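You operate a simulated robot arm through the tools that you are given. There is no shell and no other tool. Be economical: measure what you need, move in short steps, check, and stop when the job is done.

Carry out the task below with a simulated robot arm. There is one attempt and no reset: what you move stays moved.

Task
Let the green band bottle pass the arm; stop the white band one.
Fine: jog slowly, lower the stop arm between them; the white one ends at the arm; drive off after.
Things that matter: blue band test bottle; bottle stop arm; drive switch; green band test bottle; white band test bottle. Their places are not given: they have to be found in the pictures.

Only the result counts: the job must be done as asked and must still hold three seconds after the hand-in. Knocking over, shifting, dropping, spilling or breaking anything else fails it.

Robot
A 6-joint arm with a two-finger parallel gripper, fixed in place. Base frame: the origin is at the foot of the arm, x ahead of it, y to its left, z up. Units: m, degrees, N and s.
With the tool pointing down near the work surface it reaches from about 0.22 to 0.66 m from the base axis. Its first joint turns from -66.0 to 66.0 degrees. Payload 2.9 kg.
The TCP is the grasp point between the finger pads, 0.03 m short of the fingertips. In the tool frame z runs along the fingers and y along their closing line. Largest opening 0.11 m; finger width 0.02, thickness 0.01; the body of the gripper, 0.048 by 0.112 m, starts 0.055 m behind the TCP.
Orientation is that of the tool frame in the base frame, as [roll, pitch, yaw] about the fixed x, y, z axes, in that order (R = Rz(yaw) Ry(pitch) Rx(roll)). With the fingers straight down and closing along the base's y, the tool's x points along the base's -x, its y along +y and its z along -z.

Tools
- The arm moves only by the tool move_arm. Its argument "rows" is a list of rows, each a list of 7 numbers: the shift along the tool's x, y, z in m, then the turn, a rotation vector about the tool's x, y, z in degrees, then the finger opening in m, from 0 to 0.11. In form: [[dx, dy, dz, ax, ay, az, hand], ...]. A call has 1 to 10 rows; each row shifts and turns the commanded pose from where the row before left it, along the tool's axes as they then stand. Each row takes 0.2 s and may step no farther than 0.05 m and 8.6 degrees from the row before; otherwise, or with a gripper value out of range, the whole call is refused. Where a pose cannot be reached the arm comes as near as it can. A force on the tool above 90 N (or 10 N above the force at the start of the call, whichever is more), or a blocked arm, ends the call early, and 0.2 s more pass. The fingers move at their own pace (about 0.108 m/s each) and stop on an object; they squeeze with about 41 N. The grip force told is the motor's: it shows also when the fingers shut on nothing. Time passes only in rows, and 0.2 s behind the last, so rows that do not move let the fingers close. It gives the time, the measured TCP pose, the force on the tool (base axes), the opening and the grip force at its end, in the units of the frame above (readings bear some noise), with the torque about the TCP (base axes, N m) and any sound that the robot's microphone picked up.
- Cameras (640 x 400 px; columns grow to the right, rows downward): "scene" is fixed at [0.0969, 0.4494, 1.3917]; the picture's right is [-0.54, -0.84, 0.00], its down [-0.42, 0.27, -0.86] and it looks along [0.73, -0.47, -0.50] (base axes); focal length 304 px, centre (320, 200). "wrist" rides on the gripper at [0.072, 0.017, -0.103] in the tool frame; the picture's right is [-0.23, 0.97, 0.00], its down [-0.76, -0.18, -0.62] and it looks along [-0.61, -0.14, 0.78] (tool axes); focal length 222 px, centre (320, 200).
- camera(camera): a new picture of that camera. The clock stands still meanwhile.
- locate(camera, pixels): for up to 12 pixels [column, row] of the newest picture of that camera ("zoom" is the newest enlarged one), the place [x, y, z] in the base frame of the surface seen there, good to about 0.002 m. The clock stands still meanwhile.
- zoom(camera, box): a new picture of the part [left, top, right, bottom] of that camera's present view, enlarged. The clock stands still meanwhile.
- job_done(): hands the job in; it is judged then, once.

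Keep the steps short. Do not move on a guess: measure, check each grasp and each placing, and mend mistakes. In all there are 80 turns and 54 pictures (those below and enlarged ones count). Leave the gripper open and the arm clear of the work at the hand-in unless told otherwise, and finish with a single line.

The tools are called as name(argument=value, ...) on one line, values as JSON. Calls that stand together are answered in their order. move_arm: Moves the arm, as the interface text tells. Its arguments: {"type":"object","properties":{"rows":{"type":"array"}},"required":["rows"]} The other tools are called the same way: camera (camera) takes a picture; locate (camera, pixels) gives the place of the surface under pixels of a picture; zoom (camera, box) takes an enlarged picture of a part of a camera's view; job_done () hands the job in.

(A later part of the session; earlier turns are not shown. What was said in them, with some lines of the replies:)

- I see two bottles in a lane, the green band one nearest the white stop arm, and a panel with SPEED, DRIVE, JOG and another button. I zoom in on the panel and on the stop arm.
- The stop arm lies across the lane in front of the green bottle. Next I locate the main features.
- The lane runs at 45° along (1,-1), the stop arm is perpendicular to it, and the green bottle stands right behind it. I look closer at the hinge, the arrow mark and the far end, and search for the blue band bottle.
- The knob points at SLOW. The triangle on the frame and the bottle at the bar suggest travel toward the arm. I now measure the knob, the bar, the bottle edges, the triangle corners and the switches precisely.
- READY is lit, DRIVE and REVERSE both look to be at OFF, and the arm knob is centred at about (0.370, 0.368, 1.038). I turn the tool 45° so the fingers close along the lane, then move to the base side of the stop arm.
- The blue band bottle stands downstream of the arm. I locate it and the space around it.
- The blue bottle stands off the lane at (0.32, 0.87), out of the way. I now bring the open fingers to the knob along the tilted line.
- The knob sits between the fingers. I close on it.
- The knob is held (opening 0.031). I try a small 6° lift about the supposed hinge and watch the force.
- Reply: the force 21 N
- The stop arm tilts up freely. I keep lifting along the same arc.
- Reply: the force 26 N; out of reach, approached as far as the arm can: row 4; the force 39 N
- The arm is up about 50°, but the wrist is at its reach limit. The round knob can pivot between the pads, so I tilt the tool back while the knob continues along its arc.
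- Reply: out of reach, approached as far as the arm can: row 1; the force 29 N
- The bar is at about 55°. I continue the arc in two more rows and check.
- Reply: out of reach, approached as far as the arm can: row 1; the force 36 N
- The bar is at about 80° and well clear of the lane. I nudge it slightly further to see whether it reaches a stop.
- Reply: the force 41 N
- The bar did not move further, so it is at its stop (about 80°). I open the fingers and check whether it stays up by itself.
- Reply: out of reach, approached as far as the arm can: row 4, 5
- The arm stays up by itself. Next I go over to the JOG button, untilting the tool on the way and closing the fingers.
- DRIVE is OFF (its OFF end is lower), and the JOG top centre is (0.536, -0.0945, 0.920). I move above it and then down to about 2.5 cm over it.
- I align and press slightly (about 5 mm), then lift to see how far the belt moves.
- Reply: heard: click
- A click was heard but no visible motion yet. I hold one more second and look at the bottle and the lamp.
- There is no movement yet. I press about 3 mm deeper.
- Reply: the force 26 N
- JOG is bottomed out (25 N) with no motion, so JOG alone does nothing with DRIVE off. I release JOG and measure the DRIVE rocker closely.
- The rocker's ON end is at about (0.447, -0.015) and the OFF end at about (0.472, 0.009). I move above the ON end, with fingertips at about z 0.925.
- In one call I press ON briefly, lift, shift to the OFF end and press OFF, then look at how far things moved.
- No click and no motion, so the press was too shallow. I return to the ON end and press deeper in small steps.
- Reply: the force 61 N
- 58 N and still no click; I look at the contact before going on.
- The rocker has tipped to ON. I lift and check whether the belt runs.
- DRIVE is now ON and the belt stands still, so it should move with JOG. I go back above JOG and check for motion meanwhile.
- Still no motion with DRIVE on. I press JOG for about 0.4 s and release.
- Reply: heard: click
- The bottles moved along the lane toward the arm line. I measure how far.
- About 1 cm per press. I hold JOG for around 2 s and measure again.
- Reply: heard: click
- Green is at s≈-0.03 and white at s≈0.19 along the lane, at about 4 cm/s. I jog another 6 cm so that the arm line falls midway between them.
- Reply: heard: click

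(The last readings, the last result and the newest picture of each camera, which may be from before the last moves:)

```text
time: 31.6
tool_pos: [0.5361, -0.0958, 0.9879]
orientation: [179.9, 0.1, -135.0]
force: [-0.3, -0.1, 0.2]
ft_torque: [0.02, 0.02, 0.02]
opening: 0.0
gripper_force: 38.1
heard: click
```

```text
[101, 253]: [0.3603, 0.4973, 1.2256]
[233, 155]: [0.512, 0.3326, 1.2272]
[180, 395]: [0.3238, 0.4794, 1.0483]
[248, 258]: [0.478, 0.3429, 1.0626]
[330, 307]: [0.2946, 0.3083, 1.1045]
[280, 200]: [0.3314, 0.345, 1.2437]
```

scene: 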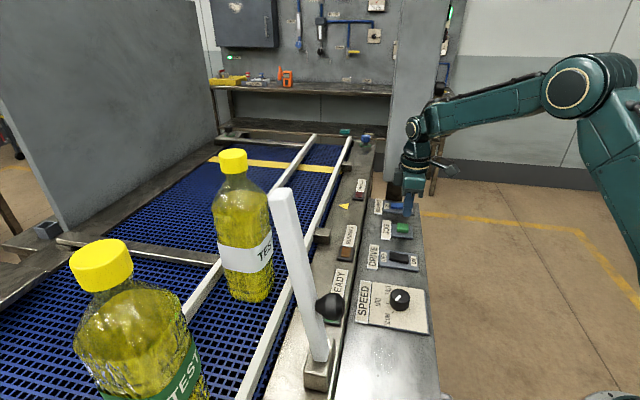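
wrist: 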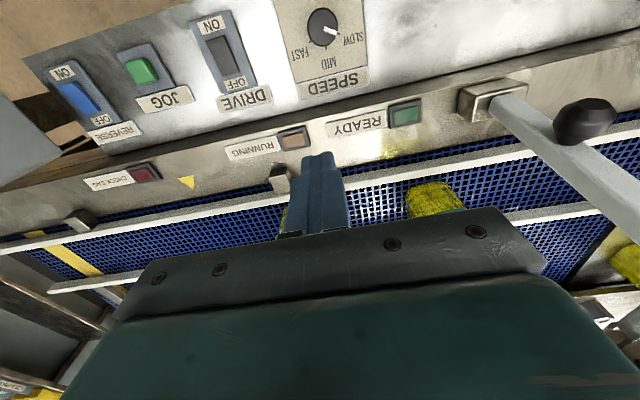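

Green is at s=-0.097, past the arm line, and white is at s=0.127. I go back to the raised stop arm with open fingers, tilting on the way.

move_arm(rows=[[0, 0, -0.0393, 0, 0, 0, 0], [0, 0, -0.0393, 0, 0, 0, 0.03], [0, 0, -0.0393, 0, 0, 0, 0.06], [0, 0, -0.0393, 0, 0, 0, 0.06]])

move_arm(rows=[[-0.0049, 0.0445, 0, 0, -5, 0, 0.06], [-0.0049, 0.0445, 0.0004, 0, -5, 0, 0.06], [-0.0048, 0.0445, 0.0009, 0, -5, 0, 0.06], [-0.0047, 0.0445, 0.0013, 0, -5, 0, 0.06], [-0.0046, 0.0445, 0.0017, 0, -5, 0, 0.06], [-0.0044, 0.0445, 0.0021, 0, -5, 0, 0.06], [-0.0042, 0.0445, 0.0025, 0, -5, 0, 0.06], [-0.004, 0.0445, 0.0028, 0, -5, 0, 0.06], [-0.0038, 0.0445, 0.0031, 0, -5, 0, 0.06], [-0.0035, 0.0445, 0.0035, 0, -5, 0, 0.06]])

zoom(camera="scene", box=[150, 180, 430, 400])

```text
time: 32.6
tool_pos: [0.5353, -0.0955, 1.144]
orientation: [-180.0, 0.0, -135.1]
force: [0.4, -0.9, -0.2]
ft_torque: [-0.01, -0.01, -0.02]
opening: 0.0599
gripper_force: 0.0
```

```text
time: 34.8
tool_pos: [0.2552, 0.2541, 1.144]
orientation: [180.0, 50.1, -135.0]
force: [-0.2, 0.7, -0.3]
ft_torque: [0.01, -0.03, 0.0]
opening: 0.0597
gripper_force: 0.2
```

```text
1.82 times, centred on (290, 290) of scene
```

zoom: 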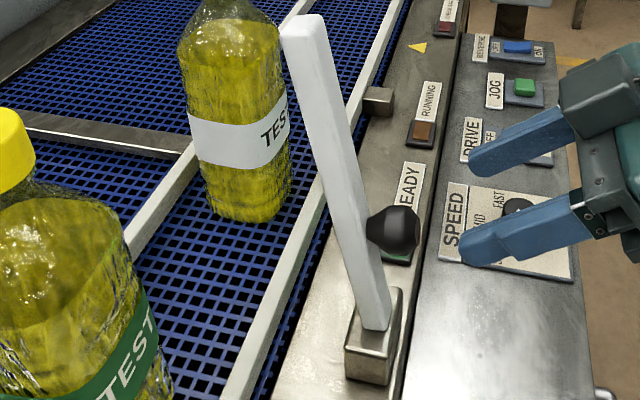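

The fingers are aligned with the knob. I advance 6 cm and close on it.

move_arm(rows=[[0, 0, 0.031, 0, 0, 0, 0.06], [0, 0, 0.031, 0, 0, 0, 0.06], [0, 0, 0, 0, 0, 0, 0.02], [0, 0, 0, 0, 0, 0, 0.02], [0, 0, 0, 0, 0, 0, 0.02]])

zoom(camera="scene", box=[150, 180, 430, 400])

```text
time: 36.0
tool_pos: [0.2896, 0.2895, 1.1041]
orientation: [179.9, 50.0, -135.0]
force: [-5.4, 4.0, -1.2]
ft_torque: [0.03, 0.17, 0.06]
opening: 0.0316
gripper_force: 45.1
```

```text
1.82 times, centred on (290, 290) of scene
```

zoom: 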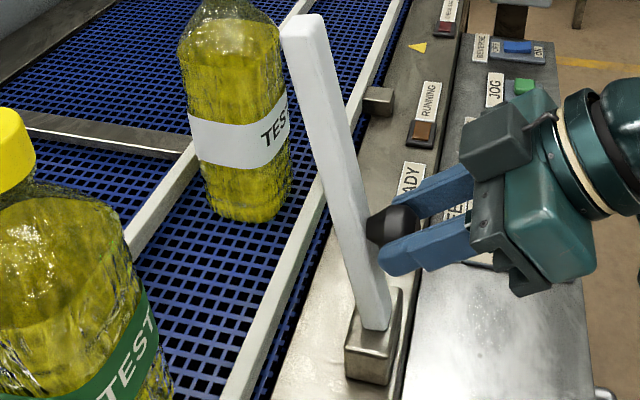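

The knob is held. I lower along the arc, first half.

move_arm(rows=[[-0.0119, 0, 0.0111, 0, 0, 0, 0.02], [-0.0099, 0, 0.0131, 0, 0, 0, 0.02], [-0.0074, 0, 0.0146, 0, 0, 0, 0.02], [-0.0048, 0, 0.0157, 0, 0, 0, 0.02]])

zoom(camera="scene", box=[150, 180, 430, 400])

```text
time: 37.0
tool_pos: [0.3334, 0.3329, 1.0974]
orientation: [-179.9, 50.0, -134.8]
force: [-17.4, -1.1, 2.6]
ft_torque: [-0.94, 0.8, 0.09]
opening: 0.0317
gripper_force: 45.0
```

```text
1.82 times, centred on (290, 290) of scene
```

zoom: 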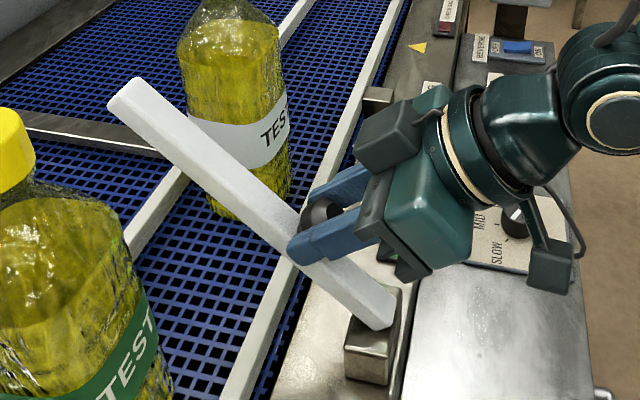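

It follows well and is clear of both bottles. I do the second half.

move_arm(rows=[[-0.0021, 0, 0.0163, 0, 0, 0, 0.02], [0.0009, 0, 0.0164, 0, 0, 0, 0.02], [0.0037, 0, 0.0159, 0, 0, 0, 0.02], [0.0055, 0, 0.013, 0, 0, 0, 0.02], [0, 0, 0, 0, 0, 0, 0.02]])

zoom(camera="scene", box=[100, 200, 380, 400])

locate(camera="zoom", pixels=[[130, 260], [120, 240], [200, 275], [500, 330], [260, 280]])

```text
time: 38.2
tool_pos: [0.3645, 0.3642, 1.0522]
orientation: [179.9, 50.1, -135.0]
force: [-8.3, 10.5, 16.0]
ft_torque: [-0.76, 0.83, 0.08]
opening: 0.0316
gripper_force: 44.8
```

```text
2.00 times, centred on (240, 300) of scene
```

zoom: 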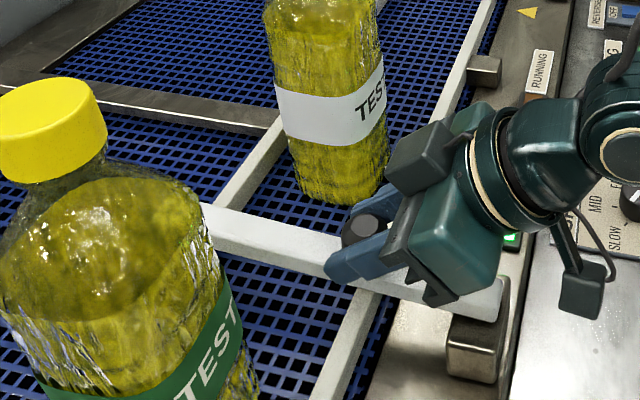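

```text
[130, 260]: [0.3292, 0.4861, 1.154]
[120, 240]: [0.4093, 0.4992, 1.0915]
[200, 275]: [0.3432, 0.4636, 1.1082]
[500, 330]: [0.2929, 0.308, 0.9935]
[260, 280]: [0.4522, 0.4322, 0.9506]
```

locate(camera="zoom", pixels=[[225, 222], [270, 235], [315, 250], [460, 290], [485, 305], [360, 230]])

```text
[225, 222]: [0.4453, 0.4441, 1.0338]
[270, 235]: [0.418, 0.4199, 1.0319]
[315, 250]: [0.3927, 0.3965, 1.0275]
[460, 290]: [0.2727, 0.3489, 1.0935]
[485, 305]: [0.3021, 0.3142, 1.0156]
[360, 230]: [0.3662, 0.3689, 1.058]
```

The bar is still about 5° up. I lower the remainder until it rests.

move_arm(rows=[[0.0023, 0, 0.004, 0, 0, 0, 0.02], [0.0024, 0, 0.004, 0, 0, 0, 0.02], [0.0012, 0, 0.001, 0, 0, 0, 0.02], [0, 0, 0, 0, 0, 0, 0.02]])

zoom(camera="scene", box=[100, 200, 380, 400])

locate(camera="zoom", pixels=[[225, 232], [250, 238], [285, 250], [315, 262], [485, 305]])

```text
time: 39.2
tool_pos: [0.3667, 0.3662, 1.0433]
orientation: [179.8, 50.4, -135.0]
force: [-19.1, 5.4, 30.3]
ft_torque: [-0.1, -0.13, 0.16]
opening: 0.0315
gripper_force: 45.0
```

```text
2.00 times, centred on (240, 300) of scene
```

zoom: 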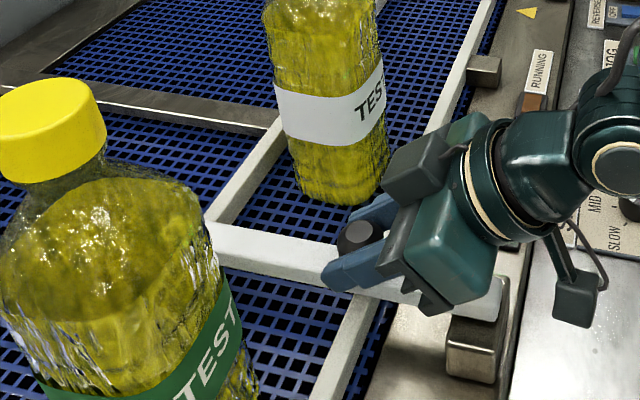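

```text
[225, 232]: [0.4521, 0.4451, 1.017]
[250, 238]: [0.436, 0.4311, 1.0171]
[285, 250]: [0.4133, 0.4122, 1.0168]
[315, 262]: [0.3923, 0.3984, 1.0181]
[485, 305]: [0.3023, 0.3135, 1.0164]
```

The bar is level again at z 1.017, fully down between the bottles. I release it, back off and return to JOG.

move_arm(rows=[[0, 0, -0.001, 0, 0, 0, 0.06], [0, 0, 0, 0, 0, 0, 0.06], [0, 0, -0.033, 0, 0, 0, 0.06], [0, 0, -0.033, 0, 0, 0, 0.06], [0, 0, -0.033, 0, 0, 0, 0.06], [-0.0306, 0, -0.0257, 0, 0, 0, 0.06]])

move_arm(rows=[[0.0083, -0.0446, -0.0099, 0, 5, 0, 0.03], [0.0091, -0.0446, -0.0091, 0, 5, 0, 0], [0.0099, -0.0446, -0.0083, 0, 5, 0, 0], [0.0106, -0.0446, -0.0074, 0, 5, 0, 0], [0.0112, -0.0446, -0.0064, 0, 5, 0, 0], [0.0117, -0.0446, -0.0054, 0, 5, 0, 0], [0.0121, -0.0446, -0.0044, 0, 5, 0, 0], [0.0125, -0.0446, -0.0033, 0, 5, 0, 0], [0.0127, -0.0446, -0.0022, 0, 5, 0, 0], [0.0128, -0.0446, -0.0011, 0, 5, 0, 0]])

camera(camera="scene")

```text
time: 40.6
tool_pos: [0.311, 0.3096, 1.1452]
orientation: [-180.0, 50.0, -135.0]
force: [0.5, 0.3, 0.1]
ft_torque: [0.01, -0.01, -0.03]
opening: 0.06
gripper_force: 0.1
```

```text
time: 42.8
tool_pos: [0.5353, -0.094, 1.1434]
orientation: [180.0, 0.0, -135.0]
force: [0.6, -0.2, -0.5]
ft_torque: [0.01, 0.01, 0.04]
opening: 0.0001
gripper_force: 37.6
```

```text
7 pictures are left
```

scene: 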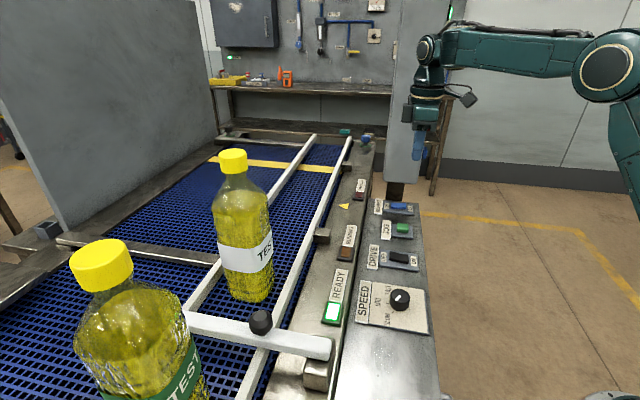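

The arm is down, READY is lit, and white still has about 7 cm to go. I descend to JOG and jog about 6 cm.

move_arm(rows=[[0, 0, 0.0466, 0, 0, 0, 0], [0, 0, 0.0466, 0, 0, 0, 0], [0, 0, 0.0466, 0, 0, 0, 0], [0, 0, 0.0466, 0, 0, 0, 0], [0, 0, 0, 0, 0, 0, 0]])

move_arm(rows=[[0, 0, 0.013, 0, 0, 0, 0], [0, 0, 0, 0, 0, 0, 0], [0, 0, 0, 0, 0, 0, 0], [0, 0, 0, 0, 0, 0, 0], [0, 0, 0, 0, 0, 0, 0], [0, 0, 0, 0, 0, 0, 0], [0, 0, 0, 0, 0, 0, 0], [0, 0, -0.013, 0, 0, 0, 0]])

zoom(camera="scene", box=[60, 140, 380, 400])

```text
time: 44.0
tool_pos: [0.5344, -0.0989, 0.9599]
orientation: [180.0, 0.0, -135.0]
force: [-0.3, -0.8, 1.1]
ft_torque: [0.0, 0.0, -0.01]
opening: 0.0
gripper_force: 37.6
```

```text
time: 45.8
tool_pos: [0.5363, -0.0965, 0.9601]
orientation: [179.9, 0.0, -135.0]
force: [0.5, 0.4, -0.5]
ft_torque: [-0.01, -0.02, 0.04]
opening: 0.0001
gripper_force: 36.9
heard: click
```

```text
1.54 times, centred on (220, 270) of scene
```

zoom: 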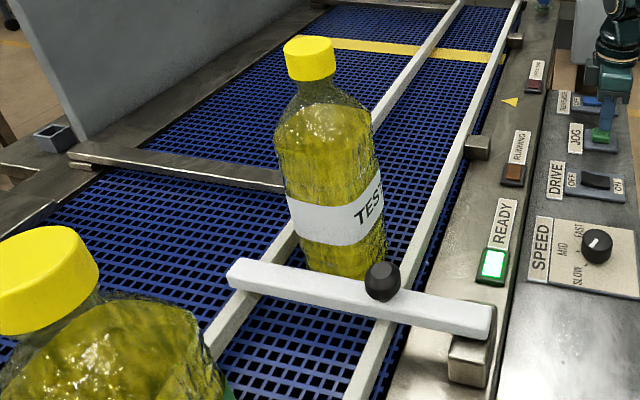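

locate(camera="zoom", pixels=[[308, 45], [308, 68], [340, 220], [330, 260], [285, 275], [40, 245]])

```text
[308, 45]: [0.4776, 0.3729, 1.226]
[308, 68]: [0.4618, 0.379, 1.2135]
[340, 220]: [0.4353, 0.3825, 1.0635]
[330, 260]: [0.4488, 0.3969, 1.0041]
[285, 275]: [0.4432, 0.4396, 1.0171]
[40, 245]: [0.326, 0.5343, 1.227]
```

White is at s=0.074, about 2 cm short of contact. I do a shorter jog.

move_arm(rows=[[0, 0, 0.013, 0, 0, 0, 0], [0, 0, 0, 0, 0, 0, 0], [0, 0, 0, 0, 0, 0, 0], [0, 0, 0, 0, 0, 0, 0], [0, 0, -0.013, 0, 0, 0, 0]])

zoom(camera="scene", box=[60, 140, 380, 400])

locate(camera="zoom", pixels=[[296, 57], [297, 80], [325, 235], [285, 275], [320, 285], [400, 300]])

```text
time: 47.0
tool_pos: [0.5359, -0.0958, 0.9586]
orientation: [-180.0, 0.0, -135.0]
force: [-0.3, 0.8, -0.4]
ft_torque: [0.01, -0.01, -0.01]
opening: 0.0
gripper_force: 38.0
heard: click
```

```text
1.54 times, centred on (220, 270) of scene
```

zoom: 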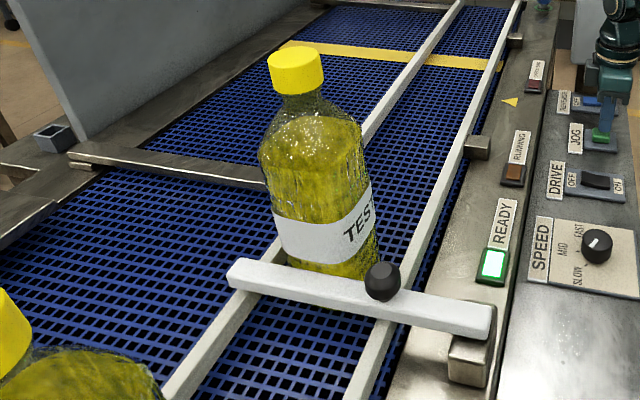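

```text
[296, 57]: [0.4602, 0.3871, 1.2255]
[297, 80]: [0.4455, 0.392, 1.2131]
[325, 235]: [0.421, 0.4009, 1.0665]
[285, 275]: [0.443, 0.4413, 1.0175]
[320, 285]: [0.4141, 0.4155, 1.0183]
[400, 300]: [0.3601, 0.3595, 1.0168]
```

White is at s≈0.052, right at the arm. One more short jog makes sure it is against it.

move_arm(rows=[[0, 0, 0.013, 0, 0, 0, 0], [0, 0, 0, 0, 0, 0, 0], [0, 0, -0.013, 0, 0, 0, 0]])

zoom(camera="scene", box=[60, 140, 380, 400])

locate(camera="zoom", pixels=[[296, 57], [297, 80], [325, 235], [0, 330], [20, 330]])

```text
time: 47.8
tool_pos: [0.5354, -0.0968, 0.9585]
orientation: [-180.0, 0.0, -135.0]
force: [0.6, -0.6, -0.7]
ft_torque: [-0.03, -0.02, 0.02]
opening: 0.0002
gripper_force: 37.8
heard: click
```

```text
1.54 times, centred on (220, 270) of scene
```

zoom: 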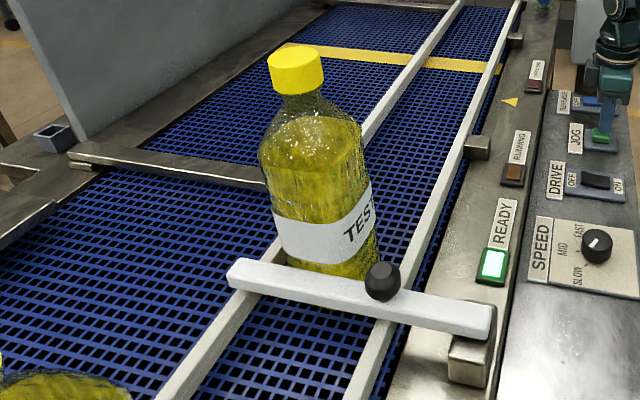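

```text
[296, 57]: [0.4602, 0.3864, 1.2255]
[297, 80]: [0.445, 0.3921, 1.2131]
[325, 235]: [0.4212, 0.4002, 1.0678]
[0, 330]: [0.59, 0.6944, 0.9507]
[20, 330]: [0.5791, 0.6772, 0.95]
```

White did not move while green advanced, so white is stopped against the arm. Now I press the OFF end of the DRIVE rocker.

move_arm(rows=[[0, 0, -0.02, 0, 0, 0, 0], [-0.0097, 0.0393, 0, 0, 0, 0, 0], [-0.0097, 0.0393, 0, 0, 0, 0, 0], [-0.0097, 0.0393, 0, 0, 0, 0, 0], [0, 0, 0.02, 0, 0, 0, 0], [0, 0, 0.011, 0, 0, 0, 0], [0, 0, 0.003, 0, 0, 0, 0]])

```text
time: 49.4
tool_pos: [0.4743, 0.0074, 0.9445]
orientation: [-180.0, 0.0, -134.9]
force: [-0.4, 0.2, 0.3]
ft_torque: [0.01, -0.01, -0.01]
opening: 0.0003
gripper_force: 38.0
```

No force yet, so I press a little deeper.

move_arm(rows=[[0, 0, 0.002, 0, 0, 0, 0], [0, 0, 0.002, 0, 0, 0, 0]])

```text
time: 50.0
tool_pos: [0.4747, 0.0092, 0.9442]
orientation: [-179.8, 0.2, -134.9]
force: [-8.5, 0.5, 30.9]
ft_torque: [-0.21, 0.48, 0.07]
opening: 0.0
gripper_force: 37.5
```

Firm contact now (31 N). I lift, move clear, open the gripper and check the rocker.

move_arm(rows=[[0, 0, -0.03, 0, 0, 0, 0], [0, 0, -0.045, 0, 0, 0, 0], [0, 0, -0.045, 0, 0, 0, 0.03], [0, -0.045, -0.045, 0, 0, 0, 0.06], [0, -0.045, 0, 0, 0, 0, 0.1], [0, -0.045, 0, 0, 0, 0, 0.1], [0, 0, 0, 0, 0, 0, 0.1]])

zoom(camera="scene", box=[320, 190, 440, 330])

```text
refused: row 4 steps farther than a row can; nothing moved
```

```text
2.86 times, centred on (380, 260) of scene
```

zoom: 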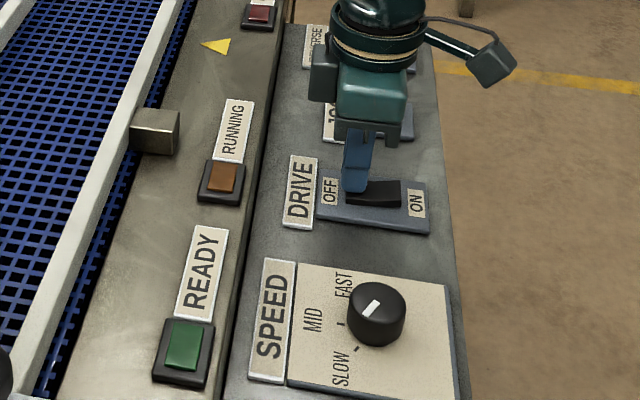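

The READY lamp went dark and the rocker is tipped to OFF. The lift was refused for a step that was too long, so I repeat it with shorter steps.

move_arm(rows=[[0, 0, -0.03, 0, 0, 0, 0], [0, 0, -0.045, 0, 0, 0, 0], [0, 0, -0.045, 0, 0, 0, 0.03], [0, 0, -0.045, 0, 0, 0, 0.06], [0, -0.045, 0, 0, 0, 0, 0.1], [0, -0.045, 0, 0, 0, 0, 0.1], [0, 0, 0, 0, 0, 0, 0.1], [0, 0, 0, 0, 0, 0, 0.1]])

camera(camera="scene")

```text
time: 51.8
tool_pos: [0.5357, -0.0564, 1.1041]
orientation: [179.9, 0.0, -135.0]
force: [-1.1, -0.3, 0.6]
ft_torque: [0.0, 0.0, -0.04]
opening: 0.1001
gripper_force: 0.0
```

```text
2 pictures are left
```

scene: 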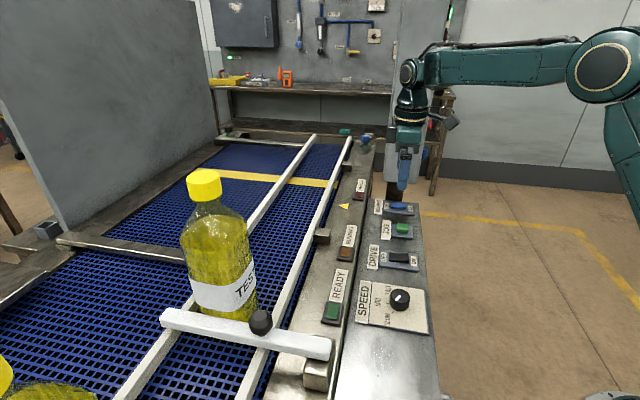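

White stands at the lowered arm, green has passed it, DRIVE is off, and the gripper is open and clear. I hand the job in.

job_done()

```text
The job is handed in.
```

Job handed in: the green band bottle has passed, the white band bottle stands at the lowered stop arm, the drive is off, and the gripper is open and clear.
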